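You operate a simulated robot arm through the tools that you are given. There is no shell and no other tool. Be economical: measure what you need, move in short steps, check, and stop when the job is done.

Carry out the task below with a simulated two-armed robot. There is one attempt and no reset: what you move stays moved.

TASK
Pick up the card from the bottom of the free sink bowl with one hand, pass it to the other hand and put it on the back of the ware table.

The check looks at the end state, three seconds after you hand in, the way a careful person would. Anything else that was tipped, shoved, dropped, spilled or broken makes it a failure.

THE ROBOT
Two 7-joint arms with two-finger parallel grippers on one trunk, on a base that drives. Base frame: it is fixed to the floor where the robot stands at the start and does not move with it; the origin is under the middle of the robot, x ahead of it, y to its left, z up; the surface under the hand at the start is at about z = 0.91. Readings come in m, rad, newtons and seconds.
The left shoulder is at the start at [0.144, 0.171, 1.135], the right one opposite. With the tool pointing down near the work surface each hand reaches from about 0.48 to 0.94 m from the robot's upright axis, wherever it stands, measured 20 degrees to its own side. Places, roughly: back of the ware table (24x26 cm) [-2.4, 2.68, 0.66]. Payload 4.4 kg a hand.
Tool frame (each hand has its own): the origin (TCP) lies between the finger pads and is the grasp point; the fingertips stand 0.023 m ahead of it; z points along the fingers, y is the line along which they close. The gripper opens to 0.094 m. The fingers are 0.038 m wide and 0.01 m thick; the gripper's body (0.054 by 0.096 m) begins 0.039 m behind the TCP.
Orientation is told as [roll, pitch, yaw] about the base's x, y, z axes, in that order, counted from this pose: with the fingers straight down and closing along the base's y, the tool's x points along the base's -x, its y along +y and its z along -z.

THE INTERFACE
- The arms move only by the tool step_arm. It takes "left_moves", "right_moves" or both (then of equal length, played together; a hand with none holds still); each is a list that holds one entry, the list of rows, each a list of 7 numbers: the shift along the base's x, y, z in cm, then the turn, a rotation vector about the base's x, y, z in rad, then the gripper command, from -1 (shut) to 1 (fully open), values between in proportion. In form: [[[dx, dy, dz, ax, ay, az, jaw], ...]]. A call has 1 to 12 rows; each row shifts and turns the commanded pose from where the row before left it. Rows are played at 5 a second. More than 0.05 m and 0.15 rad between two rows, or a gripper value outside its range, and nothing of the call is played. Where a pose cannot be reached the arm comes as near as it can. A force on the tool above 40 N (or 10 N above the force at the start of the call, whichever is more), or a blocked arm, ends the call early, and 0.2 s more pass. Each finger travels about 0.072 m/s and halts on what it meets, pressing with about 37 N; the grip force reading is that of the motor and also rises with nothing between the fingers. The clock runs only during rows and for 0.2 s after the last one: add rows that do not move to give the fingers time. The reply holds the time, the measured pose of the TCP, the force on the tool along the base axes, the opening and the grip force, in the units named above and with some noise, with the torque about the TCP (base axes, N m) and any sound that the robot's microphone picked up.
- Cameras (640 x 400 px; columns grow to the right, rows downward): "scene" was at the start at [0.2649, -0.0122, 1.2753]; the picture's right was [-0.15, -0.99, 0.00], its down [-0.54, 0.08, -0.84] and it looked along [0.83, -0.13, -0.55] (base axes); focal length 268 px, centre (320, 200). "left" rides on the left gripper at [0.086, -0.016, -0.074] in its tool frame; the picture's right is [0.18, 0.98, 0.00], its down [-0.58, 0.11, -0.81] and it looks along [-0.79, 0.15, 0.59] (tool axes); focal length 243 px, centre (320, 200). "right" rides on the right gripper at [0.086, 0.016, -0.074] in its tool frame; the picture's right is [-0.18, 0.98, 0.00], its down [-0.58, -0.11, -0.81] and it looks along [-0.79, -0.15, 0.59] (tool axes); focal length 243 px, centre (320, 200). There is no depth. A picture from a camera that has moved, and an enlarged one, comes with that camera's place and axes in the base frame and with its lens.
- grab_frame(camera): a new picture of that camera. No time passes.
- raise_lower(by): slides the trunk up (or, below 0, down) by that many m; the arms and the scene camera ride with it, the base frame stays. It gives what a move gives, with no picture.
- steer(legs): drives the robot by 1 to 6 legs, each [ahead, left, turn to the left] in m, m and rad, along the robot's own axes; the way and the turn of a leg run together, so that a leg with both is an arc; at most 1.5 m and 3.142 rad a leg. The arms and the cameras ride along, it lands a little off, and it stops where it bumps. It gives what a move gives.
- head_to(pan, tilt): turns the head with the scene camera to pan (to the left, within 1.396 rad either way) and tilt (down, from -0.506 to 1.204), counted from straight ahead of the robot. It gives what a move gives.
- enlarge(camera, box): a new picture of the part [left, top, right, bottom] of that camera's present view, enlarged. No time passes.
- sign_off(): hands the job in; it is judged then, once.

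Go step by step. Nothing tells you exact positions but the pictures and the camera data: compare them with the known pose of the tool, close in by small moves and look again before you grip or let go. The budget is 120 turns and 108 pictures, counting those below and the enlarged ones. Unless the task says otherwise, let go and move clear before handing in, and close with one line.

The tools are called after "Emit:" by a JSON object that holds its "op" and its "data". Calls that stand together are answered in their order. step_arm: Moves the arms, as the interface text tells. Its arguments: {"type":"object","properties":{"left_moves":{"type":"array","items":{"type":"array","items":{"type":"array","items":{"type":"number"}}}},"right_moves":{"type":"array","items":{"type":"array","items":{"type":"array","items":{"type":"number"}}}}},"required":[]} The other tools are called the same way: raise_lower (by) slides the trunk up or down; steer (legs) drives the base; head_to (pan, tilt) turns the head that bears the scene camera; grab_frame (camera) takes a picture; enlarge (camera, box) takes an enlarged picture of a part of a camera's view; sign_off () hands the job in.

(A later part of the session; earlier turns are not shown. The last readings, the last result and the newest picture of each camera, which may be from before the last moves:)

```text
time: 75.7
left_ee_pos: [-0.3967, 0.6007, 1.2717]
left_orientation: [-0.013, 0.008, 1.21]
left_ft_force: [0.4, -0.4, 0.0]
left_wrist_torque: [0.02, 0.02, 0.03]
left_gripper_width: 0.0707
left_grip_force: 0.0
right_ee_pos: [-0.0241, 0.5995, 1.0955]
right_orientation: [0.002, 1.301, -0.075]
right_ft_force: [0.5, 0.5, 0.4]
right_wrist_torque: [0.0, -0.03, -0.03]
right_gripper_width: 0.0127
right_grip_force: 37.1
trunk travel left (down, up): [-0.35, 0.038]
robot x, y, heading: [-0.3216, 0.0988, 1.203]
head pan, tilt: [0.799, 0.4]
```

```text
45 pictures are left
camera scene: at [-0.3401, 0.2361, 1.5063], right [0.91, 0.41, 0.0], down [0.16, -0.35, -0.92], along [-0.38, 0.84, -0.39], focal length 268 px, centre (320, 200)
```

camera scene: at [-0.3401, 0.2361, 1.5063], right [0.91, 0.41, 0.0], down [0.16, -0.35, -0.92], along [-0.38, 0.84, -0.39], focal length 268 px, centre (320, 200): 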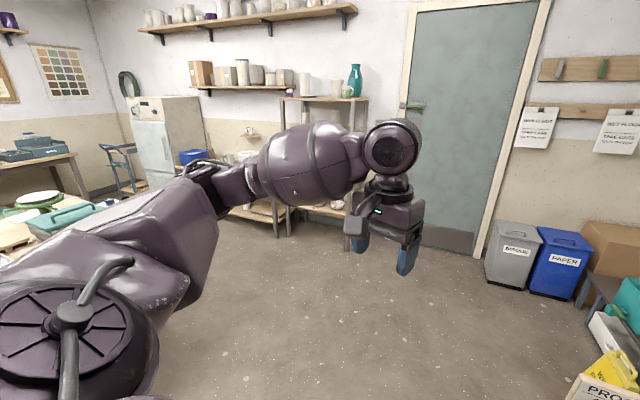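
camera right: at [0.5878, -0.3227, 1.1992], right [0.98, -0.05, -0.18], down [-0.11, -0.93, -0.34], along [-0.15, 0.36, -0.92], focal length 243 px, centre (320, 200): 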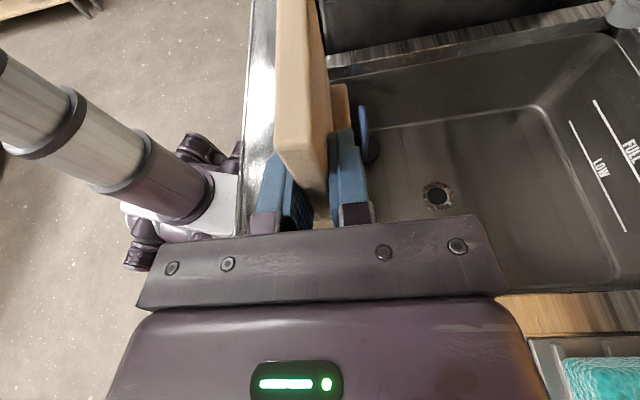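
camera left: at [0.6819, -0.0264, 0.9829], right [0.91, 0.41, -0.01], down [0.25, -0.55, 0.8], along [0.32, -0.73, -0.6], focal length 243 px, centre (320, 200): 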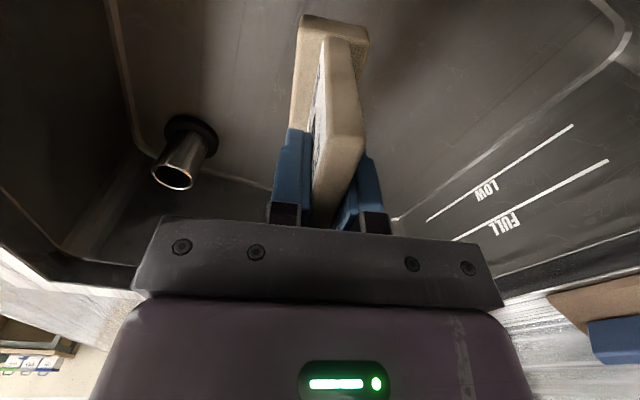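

The ware table should be behind the left arm in this view, by the far wall near the door. I turn left toward it and look again.

Emit:
{"op": "steer", "data": {"legs": [[0, 0, 1.0]]}}

Emit:
{"op": "head_to", "data": {"pan": 0, "tilt": 0.35}}

Emit:
{"op": "grab_frame", "data": {"camera": "scene"}}

```text
time: 78.6
left_ee_pos: [-0.7827, 0.3142, 1.2721]
left_orientation: [-0.013, 0.011, 2.191]
left_ft_force: [0.0, 0.1, 0.3]
left_wrist_torque: [0.0, 0.02, -0.01]
left_gripper_width: 0.0705
left_grip_force: 0.0
right_ee_pos: [-0.5717, 0.6236, 1.0961]
right_orientation: [0.001, 1.297, 0.906]
right_ft_force: [0.0, -0.7, 0.5]
right_wrist_torque: [0.05, -0.05, 0.01]
right_gripper_width: 0.0127
right_grip_force: 36.9
trunk travel left (down, up): [-0.35, 0.038]
robot x, y, heading: [-0.3226, 0.099, 2.174]
head pan, tilt: [0.799, 0.4]
```

```text
time: 79.7
left_ee_pos: [-0.7818, 0.313, 1.2724]
left_orientation: [-0.011, 0.012, 2.19]
left_ft_force: [0.1, -0.9, -0.2]
left_wrist_torque: [0.01, -0.04, 0.0]
left_gripper_width: 0.0708
left_grip_force: 0.2
right_ee_pos: [-0.5723, 0.6233, 1.095]
right_orientation: [0.001, 1.301, 0.906]
right_ft_force: [0.4, -0.3, 0.1]
right_wrist_torque: [0.02, -0.01, 0.01]
right_gripper_width: 0.0126
right_grip_force: 37.3
trunk travel left (down, up): [-0.35, 0.038]
robot x, y, heading: [-0.3207, 0.0937, 2.175]
head pan, tilt: [0.0, 0.351]
```

```text
44 pictures are left
camera scene: at [-0.4079, 0.2219, 1.5108], right [0.82, 0.57, 0.0], down [0.2, -0.28, -0.94], along [-0.54, 0.77, -0.34], focal length 268 px, centre (320, 200)
```

scene: 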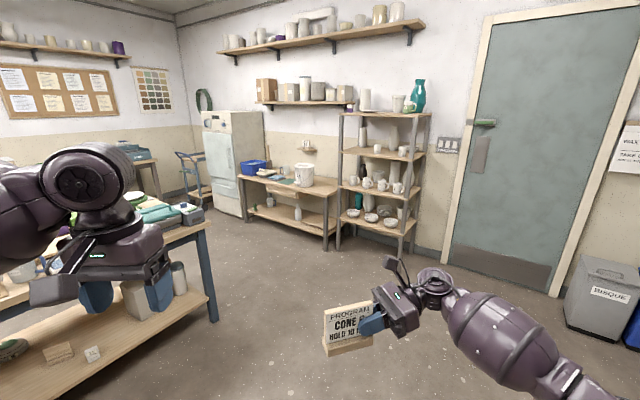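

I see the ware table by the far wall (blue bin and white bucket on it). Zoom in.

Emit:
{"op": "enlarge", "data": {"camera": "scene", "box": [220, 130, 360, 260]}}

```text
3.08 times, centred on (290, 195) of scene
camera zoom: at [-0.4079, 0.2219, 1.5108], right [0.82, 0.57, 0.0], down [0.2, -0.28, -0.94], along [-0.54, 0.77, -0.34], focal length 823 px, centre (412, 215)
```

zoom: 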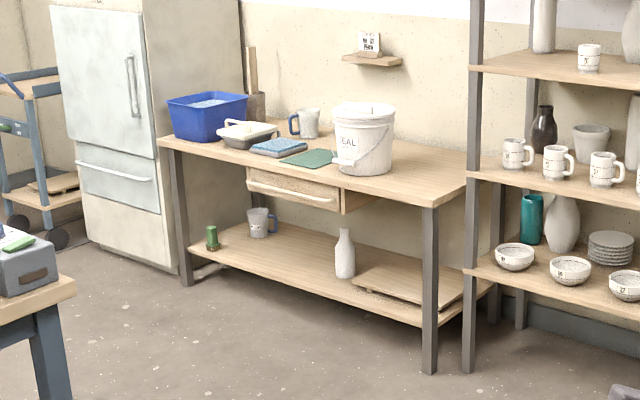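

The target spot is behind the mat, between a mug (left) and the bucket (right). The bucket would block a forearm coming from the right, so I want the right hand's fingers pointing forward. I test that turn here in free space.

Emit:
{"op": "step_arm", "data": {"right_moves": [[[0.4, 0.9, 0, 0, 0, -0.13, -1], [0.4, 0.9, 0, 0, 0, -0.13, -1], [0.4, 0.9, 0, 0, 0, -0.13, -1], [0.4, 0.9, 0, 0, 0, -0.13, -1], [0.4, 0.9, 0, 0, 0, -0.13, -1], [0.4, 0.9, 0, 0, 0, -0.13, -1]]]}}

Emit:
{"op": "grab_frame", "data": {"camera": "scene"}}

```text
time: 81.1
left_ee_pos: [-0.7812, 0.3144, 1.2718]
left_orientation: [-0.011, 0.011, 2.191]
left_ft_force: [0.4, -0.1, 0.2]
left_wrist_torque: [0.01, -0.01, -0.02]
left_gripper_width: 0.0702
left_grip_force: 0.1
right_ee_pos: [-0.5481, 0.6773, 1.0956]
right_orientation: [-0.003, 1.299, 0.121]
right_ft_force: [0.3, -0.1, -0.5]
right_wrist_torque: [0.01, -0.06, 0.0]
right_gripper_width: 0.0124
right_grip_force: 36.7
trunk travel left (down, up): [-0.35, 0.038]
robot x, y, heading: [-0.3244, 0.094, 2.177]
head pan, tilt: [0.0, 0.351]
```

```text
42 pictures are left
camera scene: at [-0.4075, 0.2218, 1.5109], right [0.82, 0.57, 0.0], down [0.2, -0.28, -0.94], along [-0.54, 0.77, -0.34], focal length 268 px, centre (320, 200)
```

scene: 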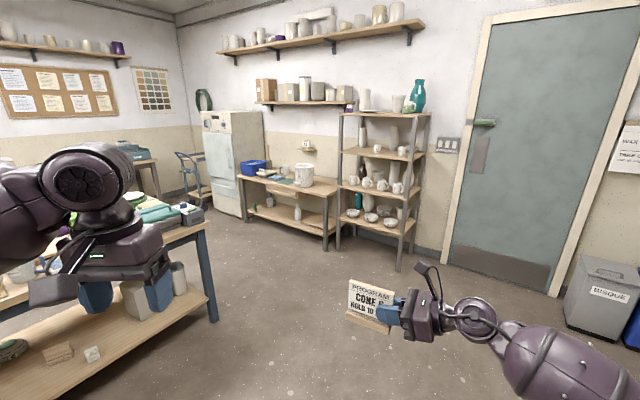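

Turning works. Continue toward forward-pointing.

Emit:
{"op": "step_arm", "data": {"right_moves": [[[0.2, 0.2, 0, 0, 0, -0.14, -1], [0.2, 0.2, 0, 0, 0, -0.14, -1], [0.2, 0.2, 0, 0, 0, -0.14, -1], [0.2, 0.2, 0, 0, 0, -0.14, -1], [0.2, 0.2, 0, 0, 0, -0.14, -1], [0.2, 0.2, 0, 0, 0, -0.14, -1]]]}}

Emit:
{"op": "grab_frame", "data": {"camera": "scene"}}

```text
time: 82.5
left_ee_pos: [-0.7803, 0.3147, 1.2732]
left_orientation: [-0.013, 0.012, 2.19]
left_ft_force: [1.0, 0.8, 0.1]
left_wrist_torque: [-0.09, 0.06, -0.02]
left_gripper_width: 0.0703
left_grip_force: 0.0
right_ee_pos: [-0.5317, 0.6998, 1.1031]
right_orientation: [0.072, 1.316, -0.618]
right_ft_force: [-3.9, -3.5, -1.5]
right_wrist_torque: [-0.02, -0.05, -0.27]
right_gripper_width: 0.0125
right_grip_force: 37.3
right hand out of reach, approached as far as the arm can: row 6
trunk travel left (down, up): [-0.35, 0.038]
robot x, y, heading: [-0.3213, 0.0978, 2.178]
head pan, tilt: [0.0, 0.351]
```

```text
41 pictures are left
camera scene: at [-0.4069, 0.2234, 1.5108], right [0.82, 0.57, 0.0], down [0.2, -0.28, -0.94], along [-0.54, 0.77, -0.34], focal length 268 px, centre (320, 200)
```

scene: 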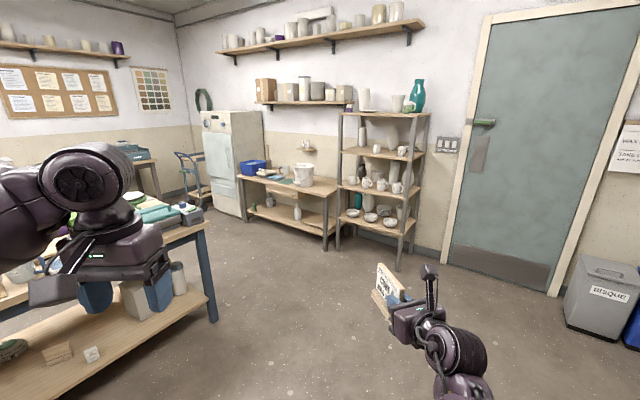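

The right hand can point nearly forward (about 20° left of ahead). I ease it slightly off its limit, then drive along the open floor toward the ware table in legs.

Emit:
{"op": "step_arm", "data": {"right_moves": [[[0, 0, 0, 0, 0, 0.1, -1], [0, 0, 0, 0, 0, 0, -1]]]}}

Emit:
{"op": "steer", "data": {"legs": [[0.8, 0, 0], [0.8, 0, 0]]}}

Emit:
{"op": "grab_frame", "data": {"camera": "scene"}}

```text
time: 83.1
left_ee_pos: [-0.7825, 0.3135, 1.2711]
left_orientation: [-0.014, 0.011, 2.191]
left_ft_force: [-1.3, -1.1, 0.0]
left_wrist_torque: [0.03, -0.03, 0.01]
left_gripper_width: 0.0704
left_grip_force: 0.1
right_ee_pos: [-0.5372, 0.6939, 1.1043]
right_orientation: [0.006, 1.298, -0.61]
right_ft_force: [-0.4, -1.4, -0.7]
right_wrist_torque: [0.0, -0.05, -0.06]
right_gripper_width: 0.0127
right_grip_force: 37.2
trunk travel left (down, up): [-0.35, 0.038]
robot x, y, heading: [-0.3251, 0.0947, 2.177]
head pan, tilt: [0.0, 0.351]
```

```text
time: 91.3
left_ee_pos: [-1.6953, 1.6326, 1.2721]
left_orientation: [-0.013, 0.011, 2.185]
left_ft_force: [0.2, -0.7, 0.4]
left_wrist_torque: [-0.02, 0.0, 0.01]
left_gripper_width: 0.0706
left_grip_force: 0.1
right_ee_pos: [-1.4473, 2.0128, 1.1043]
right_orientation: [-0.001, 1.3, -0.62]
right_ft_force: [0.0, -0.4, -0.6]
right_wrist_torque: [0.03, -0.03, 0.04]
right_gripper_width: 0.0128
right_grip_force: 37.1
trunk travel left (down, up): [-0.35, 0.038]
robot x, y, heading: [-1.2354, 1.411, 2.178]
head pan, tilt: [0.0, 0.351]
```

```text
40 pictures are left
camera scene: at [-1.3214, 1.538, 1.5108], right [0.82, 0.57, 0.0], down [0.2, -0.28, -0.94], along [-0.53, 0.77, -0.34], focal length 268 px, centre (320, 200)
```

scene: 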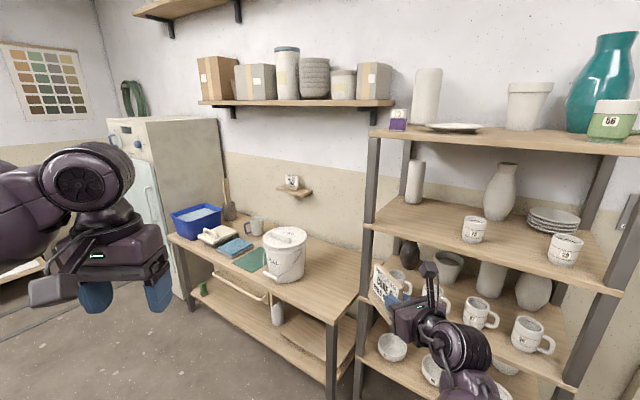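

I measure the target area from here.

Emit:
{"op": "enlarge", "data": {"camera": "scene", "box": [160, 160, 370, 340]}}

```text
2.22 times, centred on (265, 250) of scene
camera zoom: at [-1.3214, 1.538, 1.5108], right [0.82, 0.57, 0.0], down [0.2, -0.28, -0.94], along [-0.53, 0.77, -0.34], focal length 595 px, centre (442, 89)
```

zoom: 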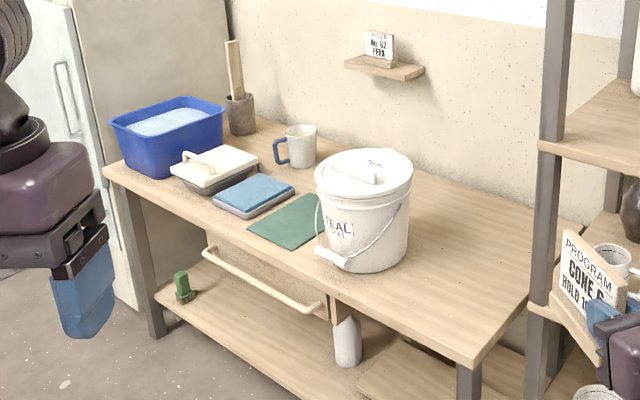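

The free area is at x −2.52…−2.28, y 2.55…2.81 behind the mat; the bucket is at (−2.14, 2.41), mug at (−2.61, 2.64). I turn to heading ≈1.23 and strafe left toward the stand point, in two stages.

Emit:
{"op": "steer", "data": {"legs": [[0, 0, -0.948], [-0.067, 0.833, 0]]}}

Emit:
{"op": "head_to", "data": {"pan": 0.5, "tilt": 0.5}}

Emit:
{"op": "grab_frame", "data": {"camera": "scene"}}

```text
time: 101.4
left_ee_pos: [-2.112, 2.148, 1.273]
left_orientation: [-0.011, 0.01, 1.214]
left_ft_force: [-0.3, -0.2, -0.4]
left_wrist_torque: [0.01, -0.01, 0.01]
left_gripper_width: 0.0703
left_grip_force: 0.0
right_ee_pos: [-1.6578, 2.1585, 1.1057]
right_orientation: [0.003, 1.301, -1.591]
right_ft_force: [0.7, -0.6, -0.9]
right_wrist_torque: [-0.05, 0.02, 0.0]
right_gripper_width: 0.0127
right_grip_force: 37.4
trunk travel left (down, up): [-0.35, 0.038]
robot x, y, heading: [-2.0327, 1.6459, 1.208]
head pan, tilt: [0.0, 0.351]
```

```text
time: 102.4
left_ee_pos: [-2.1106, 2.1484, 1.272]
left_orientation: [-0.012, 0.011, 1.212]
left_ft_force: [-0.3, -0.1, 0.0]
left_wrist_torque: [0.01, -0.02, -0.01]
left_gripper_width: 0.0706
left_grip_force: 0.1
right_ee_pos: [-1.6573, 2.1575, 1.1048]
right_orientation: [-0.001, 1.299, -1.591]
right_ft_force: [-0.8, 0.6, -0.9]
right_wrist_torque: [-0.05, 0.01, -0.02]
right_gripper_width: 0.0123
right_grip_force: 36.7
trunk travel left (down, up): [-0.35, 0.038]
robot x, y, heading: [-2.0336, 1.6485, 1.202]
head pan, tilt: [0.499, 0.499]
```

```text
38 pictures are left
camera scene: at [-2.0249, 1.7897, 1.4972], right [0.99, 0.13, 0.0], down [0.06, -0.47, -0.88], along [-0.11, 0.87, -0.48], focal length 268 px, centre (320, 200)
```

scene: 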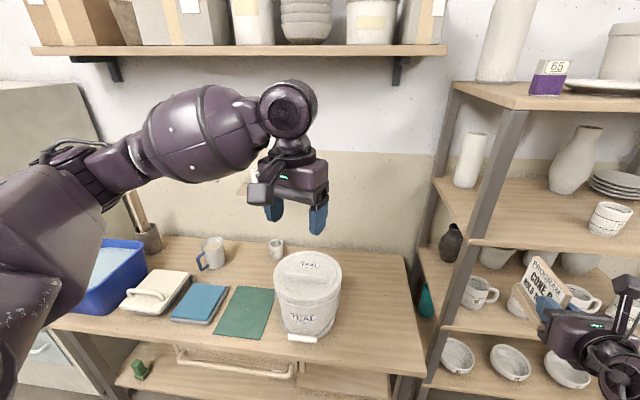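

A small cup stands behind the bucket, in or near the target area. Zoom to place it.

Emit:
{"op": "enlarge", "data": {"camera": "scene", "box": [160, 210, 380, 350]}}

```text
2.86 times, centred on (270, 280) of scene
camera zoom: at [-2.0249, 1.7897, 1.4972], right [0.99, 0.13, 0.0], down [0.06, -0.47, -0.88], along [-0.11, 0.87, -0.48], focal length 765 px, centre (463, -29)
```

zoom: 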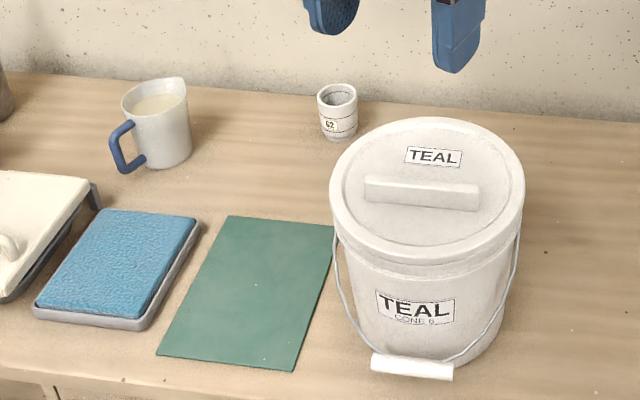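

The small cup is at (−2.355, 2.725) and the mug at (−2.607, 2.625), so I'll stand the card at x≈−2.465, y≈2.66, pointing fore-aft between them. Strafing to the stand point, well above everything.

Emit:
{"op": "steer", "data": {"legs": [[-0.15, 0.918, 0]]}}

Emit:
{"op": "head_to", "data": {"pan": 0.0, "tilt": 0.6}}

Emit:
{"op": "grab_frame", "data": {"camera": "scene"}}

```text
time: 109.0
left_ee_pos: [-2.8756, 2.2959, 1.2764]
left_orientation: [-0.006, 0.001, 1.2]
left_ft_force: [-0.4, 0.3, 0.5]
left_wrist_torque: [-0.01, 0.01, 0.02]
left_gripper_width: 0.0706
left_grip_force: 0.1
right_ee_pos: [-2.425, 2.3099, 1.1065]
right_orientation: [-0.027, 1.308, -1.617]
right_ft_force: [-0.1, 1.0, -1.0]
right_wrist_torque: [-0.03, -0.01, 0.01]
right_gripper_width: 0.0126
right_grip_force: 37.0
trunk travel left (down, up): [-0.35, 0.038]
robot x, y, heading: [-2.8086, 1.807, 1.204]
head pan, tilt: [0.499, 0.499]
stopped in leg 1: the robot was blocked; the commanded pose is now the measured one
```

```text
time: 109.9
left_ee_pos: [-2.8759, 2.2955, 1.2759]
left_orientation: [-0.004, 0.006, 1.203]
left_ft_force: [-0.4, 1.4, 0.3]
left_wrist_torque: [0.0, -0.02, -0.02]
left_gripper_width: 0.0706
left_grip_force: 0.0
right_ee_pos: [-2.4255, 2.3099, 1.1068]
right_orientation: [-0.028, 1.308, -1.618]
right_ft_force: [0.5, -0.3, -1.2]
right_wrist_torque: [-0.04, 0.0, -0.01]
right_gripper_width: 0.0126
right_grip_force: 37.5
trunk travel left (down, up): [-0.35, 0.038]
robot x, y, heading: [-2.8096, 1.81, 1.196]
head pan, tilt: [0.0, 0.6]
```

```text
36 pictures are left
camera scene: at [-2.7473, 1.9308, 1.4889], right [0.93, -0.36, -0.01], down [-0.21, -0.52, -0.83], along [0.29, 0.78, -0.56], focal length 268 px, centre (320, 200)
```

scene: 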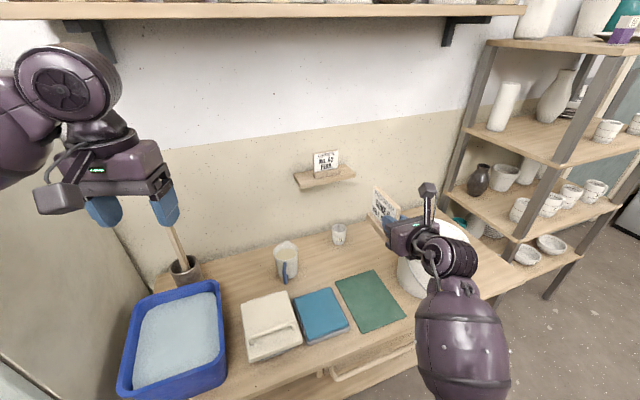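

Something blocked the robot on its left. I look there before doing anything else.

Emit:
{"op": "head_to", "data": {"pan": 1.3, "tilt": 0.6}}

Emit:
{"op": "grab_frame", "data": {"camera": "scene"}}

```text
time: 111.4
left_ee_pos: [-2.8757, 2.2958, 1.2751]
left_orientation: [-0.005, 0.005, 1.205]
left_ft_force: [-0.2, 0.2, -0.3]
left_wrist_torque: [-0.01, -0.03, 0.01]
left_gripper_width: 0.0703
left_grip_force: 0.0
right_ee_pos: [-2.426, 2.3093, 1.1066]
right_orientation: [-0.028, 1.308, -1.618]
right_ft_force: [0.5, -0.7, -0.6]
right_wrist_torque: [-0.05, -0.02, -0.01]
right_gripper_width: 0.0126
right_grip_force: 36.9
trunk travel left (down, up): [-0.35, 0.038]
robot x, y, heading: [-2.8062, 1.805, 1.202]
head pan, tilt: [1.3, 0.6]
```

```text
35 pictures are left
camera scene: at [-2.85, 1.9009, 1.4893], right [0.6, 0.8, 0.0], down [0.45, -0.33, -0.83], along [-0.67, 0.5, -0.56], focal length 268 px, centre (320, 200)
```

scene: 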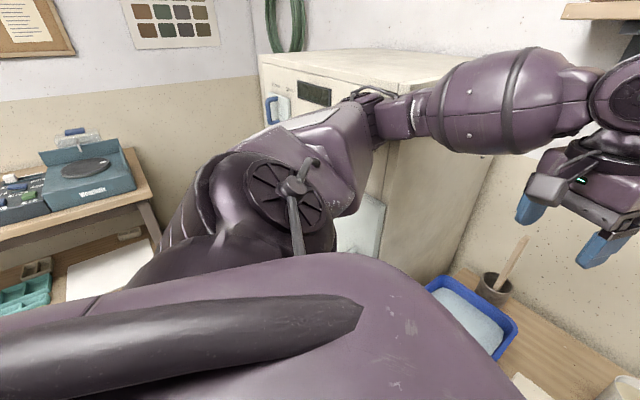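

The left elbow touches the kiln-like cabinet's front corner. I move 4 cm right to free it and look at how things sit.

Emit:
{"op": "steer", "data": {"legs": [[-0.02, -0.04, 0]]}}

Emit:
{"op": "raise_lower", "data": {"by": -0.12}}

Emit:
{"op": "head_to", "data": {"pan": -0.2, "tilt": 0.7}}

Emit:
{"op": "grab_frame", "data": {"camera": "scene"}}

```text
time: 112.4
left_ee_pos: [-2.8537, 2.2718, 1.2716]
left_orientation: [-0.011, 0.01, 1.204]
left_ft_force: [0.5, -0.4, -0.1]
left_wrist_torque: [0.04, 0.04, -0.02]
left_gripper_width: 0.0704
left_grip_force: 0.0
right_ee_pos: [-2.4021, 2.2853, 1.1048]
right_orientation: [-0.004, 1.301, -1.596]
right_ft_force: [0.5, -0.6, -1.1]
right_wrist_torque: [-0.01, 0.02, 0.0]
right_gripper_width: 0.0122
right_grip_force: 37.3
trunk travel left (down, up): [-0.35, 0.038]
robot x, y, heading: [-2.7769, 1.7741, 1.199]
head pan, tilt: [1.3, 0.6]
```

```text
time: 113.9
left_ee_pos: [-2.8543, 2.2729, 1.1527]
left_orientation: [-0.015, 0.012, 1.204]
left_ft_force: [-0.8, 0.0, 0.8]
left_wrist_torque: [0.03, -0.05, -0.02]
left_gripper_width: 0.0704
left_grip_force: 0.1
right_ee_pos: [-2.4024, 2.2856, 0.9853]
right_orientation: [0.004, 1.299, -1.591]
right_ft_force: [0.6, -0.3, -1.0]
right_wrist_torque: [-0.05, 0.01, 0.01]
right_gripper_width: 0.0124
right_grip_force: 37.3
trunk travel left (down, up): [-0.23, 0.158]
robot x, y, heading: [-2.7783, 1.7753, 1.204]
head pan, tilt: [1.3, 0.6]
```

```text
time: 115.5
left_ee_pos: [-2.8538, 2.2726, 1.1505]
left_orientation: [-0.014, 0.013, 1.203]
left_ft_force: [0.4, -0.3, -0.9]
left_wrist_torque: [0.01, 0.01, 0.0]
left_gripper_width: 0.0703
left_grip_force: 0.0
right_ee_pos: [-2.4026, 2.2861, 0.9852]
right_orientation: [0.001, 1.298, -1.593]
right_ft_force: [0.2, -1.0, -0.5]
right_wrist_torque: [-0.08, 0.0, -0.06]
right_gripper_width: 0.0127
right_grip_force: 37.1
trunk travel left (down, up): [-0.23, 0.158]
robot x, y, heading: [-2.7759, 1.7753, 1.196]
head pan, tilt: [-0.201, 0.7]
```

```text
34 pictures are left
camera scene: at [-2.6956, 1.944, 1.354], right [0.84, -0.54, 0.0], down [-0.35, -0.54, -0.76], along [0.41, 0.65, -0.64], focal length 268 px, centre (320, 200)
```

scene: 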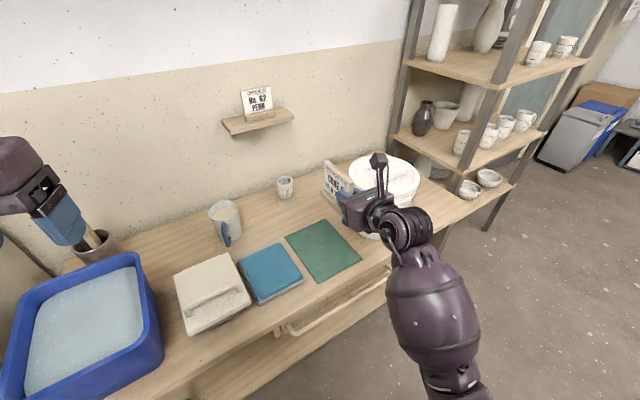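

Path looks free: I shift left 6 cm and lower to z≈0.87, staying in front, below the small wall shelf (z≈0.99).

Emit:
{"op": "step_arm", "data": {"right_moves": [[[-1.5, 0, 0, 0, 0, 0, -1], [-1.5, 0, -1.5, 0, 0, 0, -1], [-1.5, 0, -2, 0, 0, 0, -1], [-1.5, 0, -2, 0, 0, 0, -1], [0, 0, -2, 0, 0, 0, -1], [0, 2, -2, 0, 0, 0, -1], [0, 2, -2, 0, 0, 0, -1]]]}}

Emit:
{"op": "grab_frame", "data": {"camera": "scene"}}

```text
time: 117.1
left_ee_pos: [-2.8536, 2.2724, 1.1507]
left_orientation: [-0.016, 0.012, 1.205]
left_ft_force: [-0.1, -0.1, 0.0]
left_wrist_torque: [0.0, 0.04, -0.03]
left_gripper_width: 0.0706
left_grip_force: 0.0
right_ee_pos: [-2.4634, 2.3259, 0.8679]
right_orientation: [0.003, 1.298, -1.588]
right_ft_force: [0.2, 0.3, -1.2]
right_wrist_torque: [-0.04, -0.03, 0.0]
right_gripper_width: 0.0125
right_grip_force: 36.5
trunk travel left (down, up): [-0.23, 0.158]
robot x, y, heading: [-2.7781, 1.7711, 1.205]
head pan, tilt: [-0.201, 0.7]
```

```text
33 pictures are left
camera scene: at [-2.6956, 1.9443, 1.354], right [0.84, -0.54, 0.0], down [-0.35, -0.54, -0.76], along [0.41, 0.64, -0.64], focal length 268 px, centre (320, 200)
```

scene: 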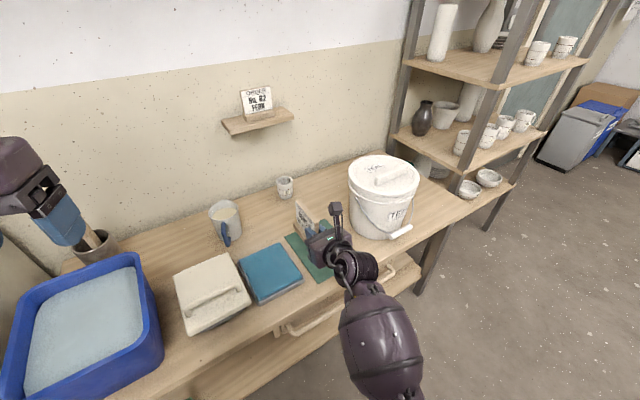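

Good clearance on both sides. Advance 20 cm toward the back at this height, lowering slightly.

Emit:
{"op": "step_arm", "data": {"right_moves": [[[0, 2.5, -0.5, 0, 0, 0, -1], [0, 2.5, -0.5, 0, 0, 0, -1], [0, 2.5, -0.5, 0, 0, 0, -1], [0, 2.5, -0.5, 0, 0, 0, -1], [0, 2.5, -0.5, 0, 0, 0, -1], [0, 2.5, -0.5, 0, 0, 0, -1], [0, 2.5, 0, 0, 0, 0, -1], [0, 2.5, 0, 0, 0, 0, -1], [0, 0, 0, 0, 0, 0, -1]]]}}

Emit:
{"op": "grab_frame", "data": {"camera": "scene"}}

Emit:
{"op": "grab_frame", "data": {"camera": "right"}}

```text
time: 119.1
left_ee_pos: [-2.8548, 2.2727, 1.1516]
left_orientation: [-0.014, 0.011, 1.205]
left_ft_force: [0.7, -0.4, -0.3]
left_wrist_torque: [0.03, 0.0, -0.03]
left_gripper_width: 0.0705
left_grip_force: 0.1
right_ee_pos: [-2.4628, 2.5262, 0.8401]
right_orientation: [-0.01, 1.302, -1.601]
right_ft_force: [0.3, 0.2, -0.7]
right_wrist_torque: [-0.05, -0.01, -0.01]
right_gripper_width: 0.0127
right_grip_force: 37.0
trunk travel left (down, up): [-0.23, 0.158]
robot x, y, heading: [-2.7766, 1.7755, 1.201]
head pan, tilt: [-0.201, 0.7]
```

```text
32 pictures are left
camera scene: at [-2.6955, 1.9438, 1.3541], right [0.84, -0.54, 0.0], down [-0.35, -0.54, -0.76], along [0.41, 0.64, -0.64], focal length 268 px, centre (320, 200)
```

scene: 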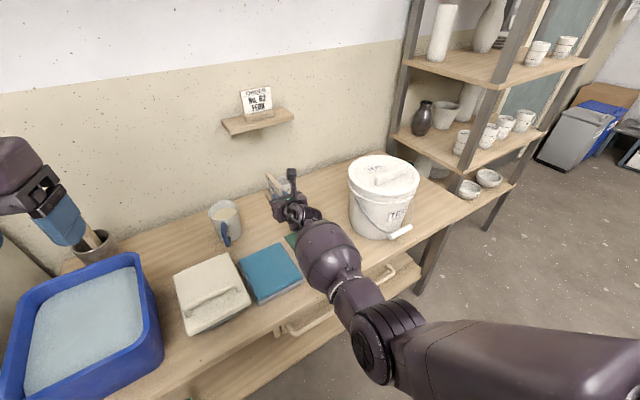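

```text
31 pictures are left
camera right: at [-2.447, 2.4759, 0.9429], right [0.98, -0.07, -0.18], down [-0.13, -0.93, -0.34], along [-0.14, 0.36, -0.92], focal length 243 px, centre (320, 200)
```

right: 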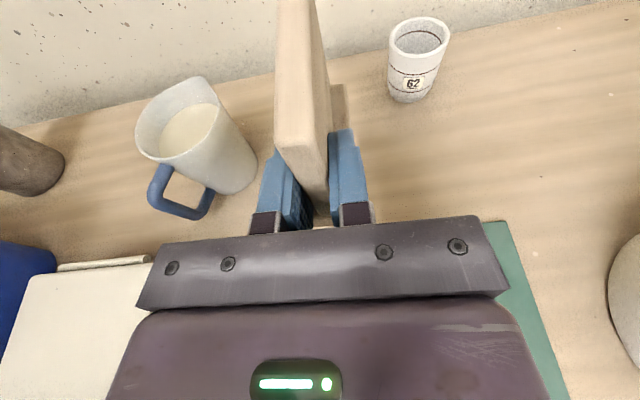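

Right hand is well between mug and cup. I advance 7 cm more and lower to z≈0.76, checking.

Emit:
{"op": "step_arm", "data": {"right_moves": [[[0.2, 2, -1, 0, 0, 0, -1], [0.2, 2, -1, 0, 0, 0, -1], [0.2, 2, -1, 0, 0, 0, -1], [0, 1.3, -1, 0, 0, 0, -1], [0, 0, -1, 0, 0, 0, -1], [0, 0, -1, 0, 0, 0, -1], [0, 0, -1, 0, 0, 0, -1], [0, 0, 0, 0, 0, 0, -1]]]}}

Emit:
{"op": "grab_frame", "data": {"camera": "scene"}}

Emit:
{"op": "grab_frame", "data": {"camera": "right"}}

```text
time: 120.9
left_ee_pos: [-2.8538, 2.273, 1.1511]
left_orientation: [-0.015, 0.012, 1.204]
left_ft_force: [-0.3, 0.2, 0.1]
left_wrist_torque: [-0.04, 0.0, -0.02]
left_gripper_width: 0.0704
left_grip_force: 0.1
right_ee_pos: [-2.4592, 2.5685, 0.8275]
right_orientation: [-0.001, 1.298, -1.594]
right_ft_force: [0.8, -0.3, -1.1]
right_wrist_torque: [-0.05, 0.0, 0.01]
right_gripper_width: 0.0125
right_grip_force: 37.0
right hand out of reach, approached as far as the arm can: row 2, 3, 4, 5, 6, 7
trunk travel left (down, up): [-0.23, 0.158]
robot x, y, heading: [-2.7778, 1.774, 1.205]
head pan, tilt: [-0.201, 0.7]
```

```text
30 pictures are left
camera scene: at [-2.6956, 1.9441, 1.354], right [0.84, -0.54, 0.0], down [-0.35, -0.54, -0.76], along [0.41, 0.64, -0.64], focal length 268 px, centre (320, 200)
```

scene: 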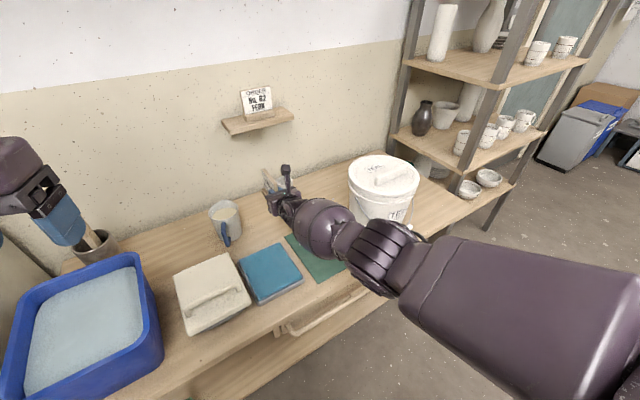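

```text
29 pictures are left
camera right: at [-2.4431, 2.5188, 0.9303], right [0.98, -0.07, -0.18], down [-0.13, -0.93, -0.34], along [-0.14, 0.36, -0.92], focal length 243 px, centre (320, 200)
```

right: 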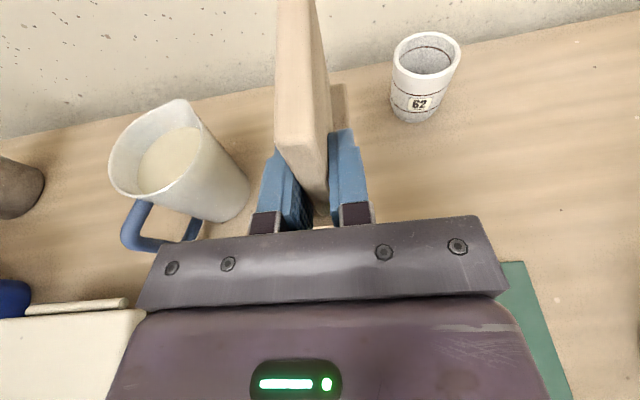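

The arm is at full stretch with the trunk this high. I lower the trunk in stages and let the arm reach further relative to it.

Emit:
{"op": "raise_lower", "data": {"by": -0.07}}

Emit:
{"op": "step_arm", "data": {"right_moves": [[[0, 0, 2, 0, 0, 0, -1], [0, 0, 2, 0, 0, 0, -1], [0, 1, 2, 0, 0, 0, -1], [0, 1, 0, 0, 0, 0, -1], [0, 1, 0, 0, 0, 0, -1], [0, 0, 0, 0, 0, 0, -1]]]}}

Emit:
{"op": "grab_frame", "data": {"camera": "scene"}}

```text
time: 122.0
left_ee_pos: [-2.8491, 2.2489, 1.0978]
left_orientation: [0.017, -0.016, 1.22]
left_ft_force: [-0.9, 0.3, -0.2]
left_wrist_torque: [-0.02, 0.01, -0.01]
left_gripper_width: 0.0705
left_grip_force: 0.0
right_ee_pos: [-2.4355, 2.5489, 0.7709]
right_orientation: [0.216, 1.309, -1.373]
right_ft_force: [-0.2, 0.1, -1.1]
right_wrist_torque: [-0.07, 0.03, 0.01]
right_gripper_width: 0.0128
right_grip_force: 37.2
trunk travel left (down, up): [-0.16, 0.228]
robot x, y, heading: [-2.7737, 1.771, 1.205]
head pan, tilt: [-0.201, 0.7]
```

```text
time: 122.8
left_ee_pos: [-2.8521, 2.2571, 1.0951]
left_orientation: [0.024, -0.021, 1.233]
left_ft_force: [-0.7, 0.7, -1.1]
left_wrist_torque: [-0.01, 0.01, 0.0]
left_gripper_width: 0.0704
left_grip_force: 0.2
right_ee_pos: [-2.4382, 2.5656, 0.8254]
right_orientation: [0.594, 1.256, -0.953]
right_ft_force: [0.7, 0.4, -1.1]
right_wrist_torque: [-0.01, -0.04, 0.0]
right_gripper_width: 0.0126
right_grip_force: 37.1
trunk travel left (down, up): [-0.16, 0.228]
robot x, y, heading: [-2.78, 1.7674, 1.213]
head pan, tilt: [-0.201, 0.7]
stopped in row 3 (right hand): the arm was blocked; the commanded pose is now the measured one
```

```text
28 pictures are left
camera scene: at [-2.6601, 1.9804, 1.2791], right [0.85, -0.53, -0.02], down [-0.35, -0.53, -0.77], along [0.4, 0.66, -0.64], focal length 268 px, centre (320, 200)
```

scene: 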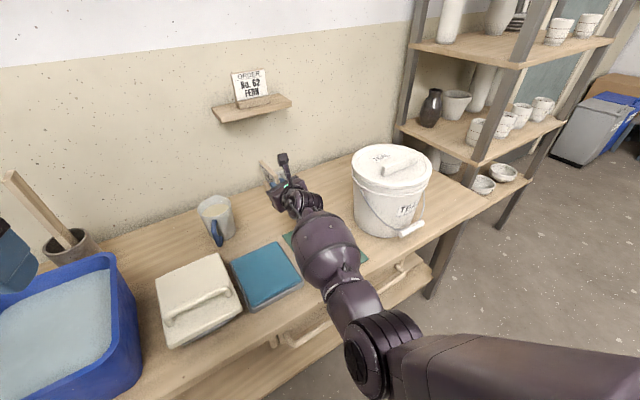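

The right elbow is pressing on something (table edge) when the trunk is low. I relieve it by raising the trunk again and pull the hand back a little.

Emit:
{"op": "raise_lower", "data": {"by": 0.1}}

Emit:
{"op": "grab_frame", "data": {"camera": "right"}}

Emit:
{"op": "grab_frame", "data": {"camera": "scene"}}

```text
time: 124.1
left_ee_pos: [-2.8601, 2.2766, 1.1823]
left_orientation: [-0.003, 0.006, 1.222]
left_ft_force: [-0.5, 1.4, 0.0]
left_wrist_torque: [0.0, 0.01, 0.01]
left_gripper_width: 0.0705
left_grip_force: 0.1
right_ee_pos: [-2.4476, 2.5786, 0.9149]
right_orientation: [0.578, 1.24, -0.972]
right_ft_force: [0.3, 1.0, -1.1]
right_wrist_torque: [-0.01, -0.01, -0.03]
right_gripper_width: 0.0128
right_grip_force: 36.9
trunk travel left (down, up): [-0.26, 0.128]
robot x, y, heading: [-2.777, 1.7744, 1.208]
head pan, tilt: [-0.201, 0.7]
```

```text
27 pictures are left
camera right: at [-2.4487, 2.5296, 1.0189], right [1.0, -0.01, 0.0], down [-0.01, -0.94, -0.35], along [0.0, 0.35, -0.94], focal length 243 px, centre (320, 200)
```

right: 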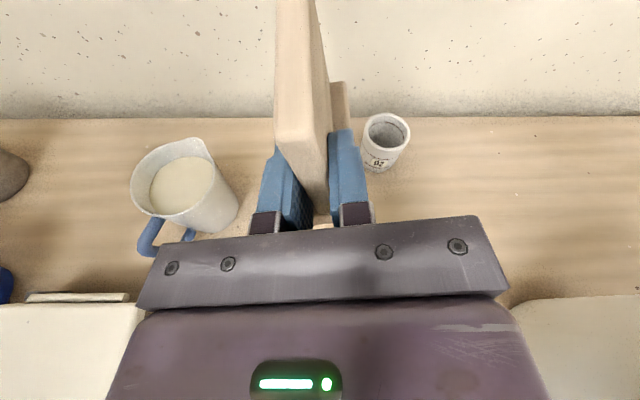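

```text
26 pictures are left
camera scene: at [-2.7026, 1.9257, 1.3855], right [0.84, -0.54, 0.0], down [-0.35, -0.54, -0.76], along [0.41, 0.65, -0.64], focal length 268 px, centre (320, 200)
```

scene: 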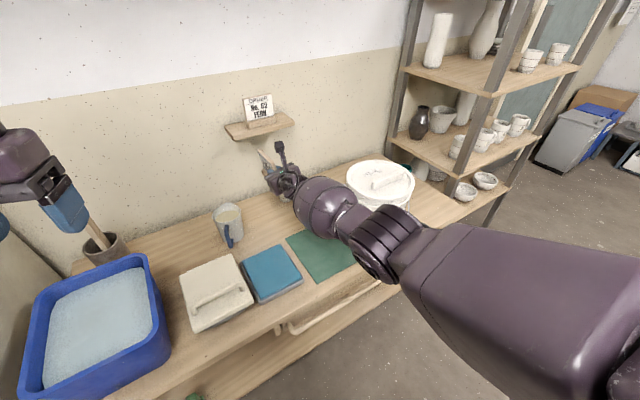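

Nothing was disturbed, but the card got rolled ~10°. I pull back, level it, and shift the left hand inward to free its elbow before driving closer.

Emit:
{"op": "step_arm", "data": {"right_moves": [[[0, -2, 0, 0, 0, 0, -1], [0, -2, 0, 0, 0.06, 0, -1], [0, -2, 0, 0, 0.06, 0, -1], [0, -2, -1, 0, 0.06, 0, -1], [0, -2, -1, 0, 0, 0, -1], [0, 0, -1, 0, 0, 0, -1]]], "left_moves": [[[1.5, -0.6, 1, 0, 0, 0, 0.5], [1.5, -0.6, 1, 0, 0, 0, 0.5], [1.5, -0.6, 1, 0, 0, 0, 0.5], [1.5, -0.6, 1, 0, 0, 0, 0.5], [1.5, -0.6, 1, 0, 0, 0, 0.5], [1.5, -0.6, 1, 0, 0, 0, 0.5]]]}}

Emit:
{"op": "steer", "data": {"legs": [[0.05, 0.02, 0]]}}

```text
time: 125.5
left_ee_pos: [-2.7685, 2.2398, 1.2424]
left_orientation: [0.001, 0.009, 1.218]
left_ft_force: [0.2, -1.0, -0.1]
left_wrist_torque: [0.01, 0.0, -0.03]
left_gripper_width: 0.0703
left_grip_force: 0.0
right_ee_pos: [-2.4473, 2.4763, 0.8836]
right_orientation: [-0.025, 1.301, -1.551]
right_ft_force: [-0.2, 1.0, -1.1]
right_wrist_torque: [-0.04, 0.03, 0.01]
right_gripper_width: 0.0119
right_grip_force: 36.5
right hand out of reach, approached as far as the arm can: row 1
trunk travel left (down, up): [-0.26, 0.128]
robot x, y, heading: [-2.7782, 1.7756, 1.2]
head pan, tilt: [-0.201, 0.7]
```

```text
time: 126.5
left_ee_pos: [-2.768, 2.2936, 1.2431]
left_orientation: [0.0, 0.007, 1.22]
left_ft_force: [1.1, 0.1, 0.1]
left_wrist_torque: [0.02, 0.01, 0.04]
left_gripper_width: 0.0705
left_grip_force: 0.1
right_ee_pos: [-2.4477, 2.5321, 0.8859]
right_orientation: [-0.015, 1.3, -1.542]
right_ft_force: [0.5, 0.2, -0.5]
right_wrist_torque: [-0.09, -0.02, -0.03]
right_gripper_width: 0.0125
right_grip_force: 37.0
trunk travel left (down, up): [-0.26, 0.128]
robot x, y, heading: [-2.7845, 1.8247, 1.2]
head pan, tilt: [-0.201, 0.7]
```

No bump. A further 5 cm.

Emit:
{"op": "steer", "data": {"legs": [[0.05, 0.02, 0]]}}

Emit:
{"op": "grab_frame", "data": {"camera": "scene"}}

```text
time: 127.4
left_ee_pos: [-2.768, 2.3488, 1.2429]
left_orientation: [0.0, 0.009, 1.218]
left_ft_force: [-0.1, -0.1, 0.0]
left_wrist_torque: [-0.05, -0.02, 0.01]
left_gripper_width: 0.0706
left_grip_force: 0.0
right_ee_pos: [-2.4485, 2.5847, 0.8844]
right_orientation: [-0.018, 1.298, -1.545]
right_ft_force: [0.4, 0.7, -0.8]
right_wrist_torque: [-0.04, -0.01, -0.01]
right_gripper_width: 0.0126
right_grip_force: 37.3
trunk travel left (down, up): [-0.26, 0.128]
robot x, y, heading: [-2.7803, 1.881, 1.207]
head pan, tilt: [-0.201, 0.7]
```

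```text
25 pictures are left
camera scene: at [-2.7009, 2.0344, 1.3854], right [0.84, -0.54, 0.0], down [-0.35, -0.54, -0.76], along [0.41, 0.64, -0.65], focal length 268 px, centre (320, 200)
```

scene: 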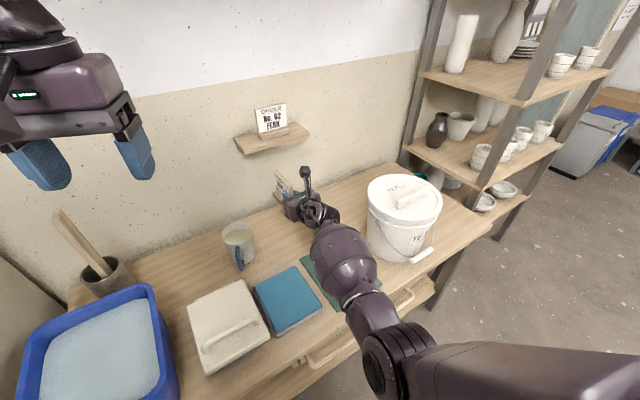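

Closer now, all clear. Descend with the arm to z≈0.76.

Emit:
{"op": "step_arm", "data": {"right_moves": [[[-0.2, 0.7, -2, 0, 0, 0, -1], [-0.2, 0.7, -2, 0, 0, 0, -1], [-0.2, 0.7, -2, 0, 0, 0, -1], [0, 0.4, -2, 0, 0, 0, -1], [0, 0, -2, 0, 0, 0, -1], [0, 0, -2, 0, 0, 0, -1], [0, 0, 0, 0, 0, 0, -1]]]}}

Emit:
{"op": "grab_frame", "data": {"camera": "scene"}}

Emit:
{"op": "grab_frame", "data": {"camera": "right"}}

```text
time: 129.0
left_ee_pos: [-2.7673, 2.3449, 1.2434]
left_orientation: [0.002, 0.008, 1.218]
left_ft_force: [0.4, 0.0, -0.4]
left_wrist_torque: [0.02, 0.0, 0.01]
left_gripper_width: 0.0703
left_grip_force: 0.1
right_ee_pos: [-2.4553, 2.6104, 0.7856]
right_orientation: [-0.014, 1.302, -1.541]
right_ft_force: [-0.2, -0.3, -0.3]
right_wrist_torque: [-0.04, 0.0, -0.02]
right_gripper_width: 0.0126
right_grip_force: 36.9
right hand out of reach, approached as far as the arm can: row 6
trunk travel left (down, up): [-0.26, 0.128]
robot x, y, heading: [-2.7767, 1.8814, 1.204]
head pan, tilt: [-0.201, 0.7]
```

```text
24 pictures are left
camera scene: at [-2.7009, 2.0321, 1.3858], right [0.84, -0.54, 0.0], down [-0.35, -0.54, -0.76], along [0.41, 0.65, -0.65], focal length 268 px, centre (320, 200)
```

scene: 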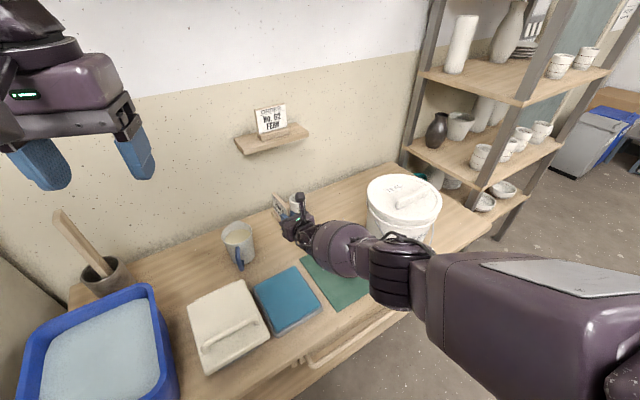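

```text
23 pictures are left
camera right: at [-2.4351, 2.561, 0.8888], right [0.98, -0.01, -0.18], down [-0.07, -0.94, -0.35], along [-0.17, 0.35, -0.92], focal length 243 px, centre (320, 200)
```

right: 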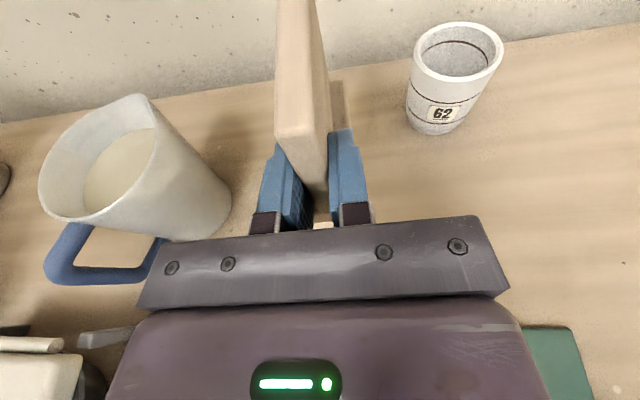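

Forearm geometry is fine here; remaining 7 cm I do with the trunk in small steps, watching for any deflection.

Emit:
{"op": "raise_lower", "data": {"by": -0.03}}

Emit:
{"op": "enlarge", "data": {"camera": "scene", "box": [220, 150, 480, 350]}}

```text
time: 129.8
left_ee_pos: [-2.7661, 2.3461, 1.2117]
left_orientation: [0.001, 0.01, 1.215]
left_ft_force: [-0.3, -0.3, 0.5]
left_wrist_torque: [-0.02, 0.0, 0.02]
left_gripper_width: 0.0701
left_grip_force: 0.1
right_ee_pos: [-2.4533, 2.6114, 0.7524]
right_orientation: [-0.014, 1.3, -1.545]
right_ft_force: [0.4, 0.9, -1.0]
right_wrist_torque: [-0.03, 0.0, -0.04]
right_gripper_width: 0.0124
right_grip_force: 37.2
trunk travel left (down, up): [-0.23, 0.158]
robot x, y, heading: [-2.7792, 1.877, 1.203]
head pan, tilt: [-0.201, 0.7]
```

```text
2.00 times, centred on (350, 250) of scene
camera zoom: at [-2.6939, 2.0526, 1.3531], right [0.84, -0.54, 0.0], down [-0.35, -0.54, -0.76], along [0.41, 0.64, -0.65], focal length 535 px, centre (260, 100)
```

zoom: 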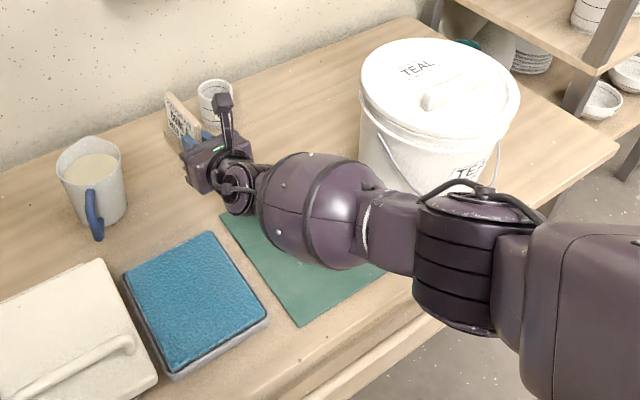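

No deflection. Another 2 cm.

Emit:
{"op": "raise_lower", "data": {"by": -0.02}}

Emit:
{"op": "grab_frame", "data": {"camera": "right"}}

Emit:
{"op": "enlarge", "data": {"camera": "scene", "box": [220, 150, 480, 350]}}

```text
time: 130.4
left_ee_pos: [-2.7679, 2.3471, 1.1913]
left_orientation: [-0.001, 0.008, 1.218]
left_ft_force: [-0.7, 0.6, 0.3]
left_wrist_torque: [-0.03, -0.04, -0.02]
left_gripper_width: 0.0706
left_grip_force: 0.1
right_ee_pos: [-2.4552, 2.612, 0.7334]
right_orientation: [-0.015, 1.3, -1.542]
right_ft_force: [-0.1, 0.7, -1.0]
right_wrist_torque: [-0.03, -0.01, -0.01]
right_gripper_width: 0.0124
right_grip_force: 37.5
trunk travel left (down, up): [-0.21, 0.178]
robot x, y, heading: [-2.7773, 1.8827, 1.204]
head pan, tilt: [-0.201, 0.7]
```

```text
21 pictures are left
camera right: at [-2.4351, 2.5621, 0.8366], right [0.98, -0.01, -0.18], down [-0.07, -0.94, -0.34], along [-0.17, 0.35, -0.92], focal length 243 px, centre (320, 200)
```

right: 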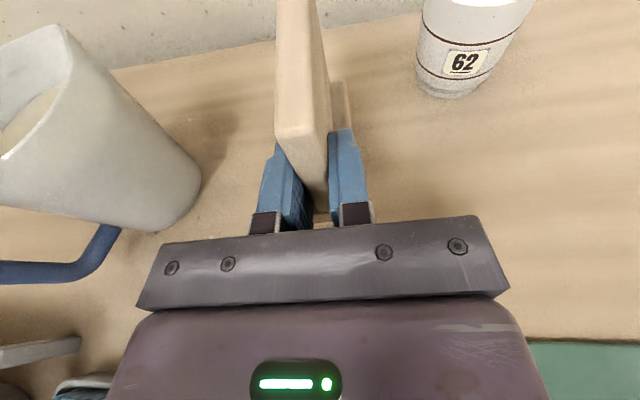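

```text
2.00 times, centred on (350, 250) of scene
camera zoom: at [-2.689, 2.0677, 1.3316], right [0.84, -0.54, 0.0], down [-0.35, -0.54, -0.76], along [0.41, 0.64, -0.65], focal length 535 px, centre (260, 100)
```

zoom: 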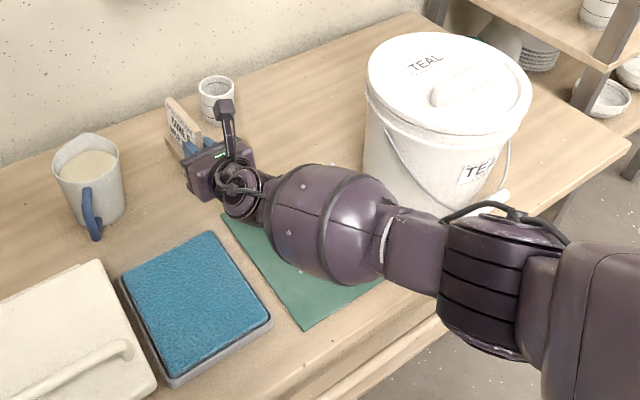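

Clear on both sides. Lowering further in small steps until the foot touches.

Emit:
{"op": "raise_lower", "data": {"by": -0.013}}

Emit:
{"op": "enlarge", "data": {"camera": "scene", "box": [220, 150, 350, 250]}}

```text
time: 131.0
left_ee_pos: [-2.7695, 2.3476, 1.1797]
left_orientation: [-0.001, 0.009, 1.219]
left_ft_force: [1.7, -1.3, 0.2]
left_wrist_torque: [0.09, 0.12, 0.03]
left_gripper_width: 0.0706
left_grip_force: 0.0
right_ee_pos: [-2.4555, 2.6116, 0.7215]
right_orientation: [-0.009, 1.3, -1.535]
right_ft_force: [0.4, -0.5, -0.7]
right_wrist_torque: [-0.05, 0.01, 0.01]
right_gripper_width: 0.0127
right_grip_force: 36.8
trunk travel left (down, up): [-0.197, 0.191]
robot x, y, heading: [-2.7753, 1.8771, 1.203]
head pan, tilt: [-0.201, 0.7]
```

```text
4.00 times, centred on (285, 200) of scene
camera zoom: at [-2.6859, 2.0781, 1.3176], right [0.84, -0.54, 0.0], down [-0.35, -0.54, -0.76], along [0.41, 0.64, -0.65], focal length 1070 px, centre (460, 200)
```

zoom: 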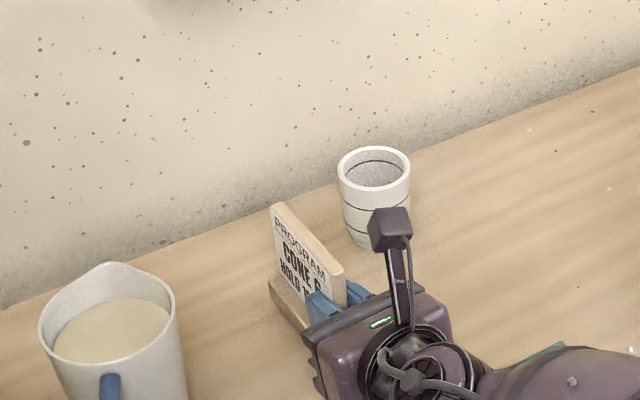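

Emit:
{"op": "raise_lower", "data": {"by": -0.008}}

```text
time: 131.6
left_ee_pos: [-2.7698, 2.3462, 1.1725]
left_orientation: [-0.002, 0.007, 1.219]
left_ft_force: [0.8, -0.9, -0.1]
left_wrist_torque: [0.02, 0.03, 0.01]
left_gripper_width: 0.0705
left_grip_force: 0.0
right_ee_pos: [-2.4556, 2.6118, 0.7142]
right_orientation: [-0.01, 1.3, -1.536]
right_ft_force: [-0.4, 0.0, -0.7]
right_wrist_torque: [-0.01, 0.01, 0.04]
right_gripper_width: 0.0126
right_grip_force: 37.0
trunk travel left (down, up): [-0.189, 0.199]
robot x, y, heading: [-2.7783, 1.8802, 1.207]
head pan, tilt: [-0.201, 0.7]
```

Emit:
{"op": "raise_lower", "data": {"by": -0.006}}

Emit:
{"op": "enlarge", "data": {"camera": "scene", "box": [250, 170, 330, 250]}}

```text
time: 132.2
left_ee_pos: [-2.7713, 2.3454, 1.167]
left_orientation: [-0.002, 0.006, 1.218]
left_ft_force: [0.3, -0.3, -0.3]
left_wrist_torque: [-0.03, 0.01, 0.0]
left_gripper_width: 0.0706
left_grip_force: 0.1
right_ee_pos: [-2.4569, 2.6108, 0.7109]
right_orientation: [-0.008, 1.305, -1.535]
right_ft_force: [-1.2, -0.5, 8.9]
right_wrist_torque: [0.77, 0.01, 0.15]
right_gripper_width: 0.0125
right_grip_force: 37.3
trunk travel left (down, up): [-0.183, 0.205]
robot x, y, heading: [-2.782, 1.8821, 1.201]
head pan, tilt: [-0.201, 0.7]
```

```text
5.00 times, centred on (290, 210) of scene
camera zoom: at [-2.6827, 2.0882, 1.303], right [0.84, -0.54, 0.0], down [-0.35, -0.54, -0.77], along [0.41, 0.65, -0.64], focal length 1338 px, centre (470, 150)
```

zoom: 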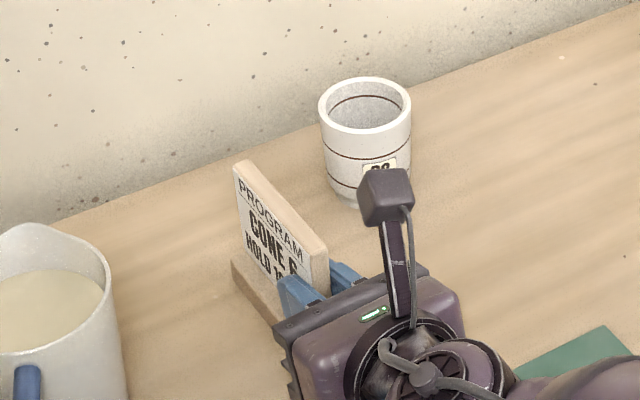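

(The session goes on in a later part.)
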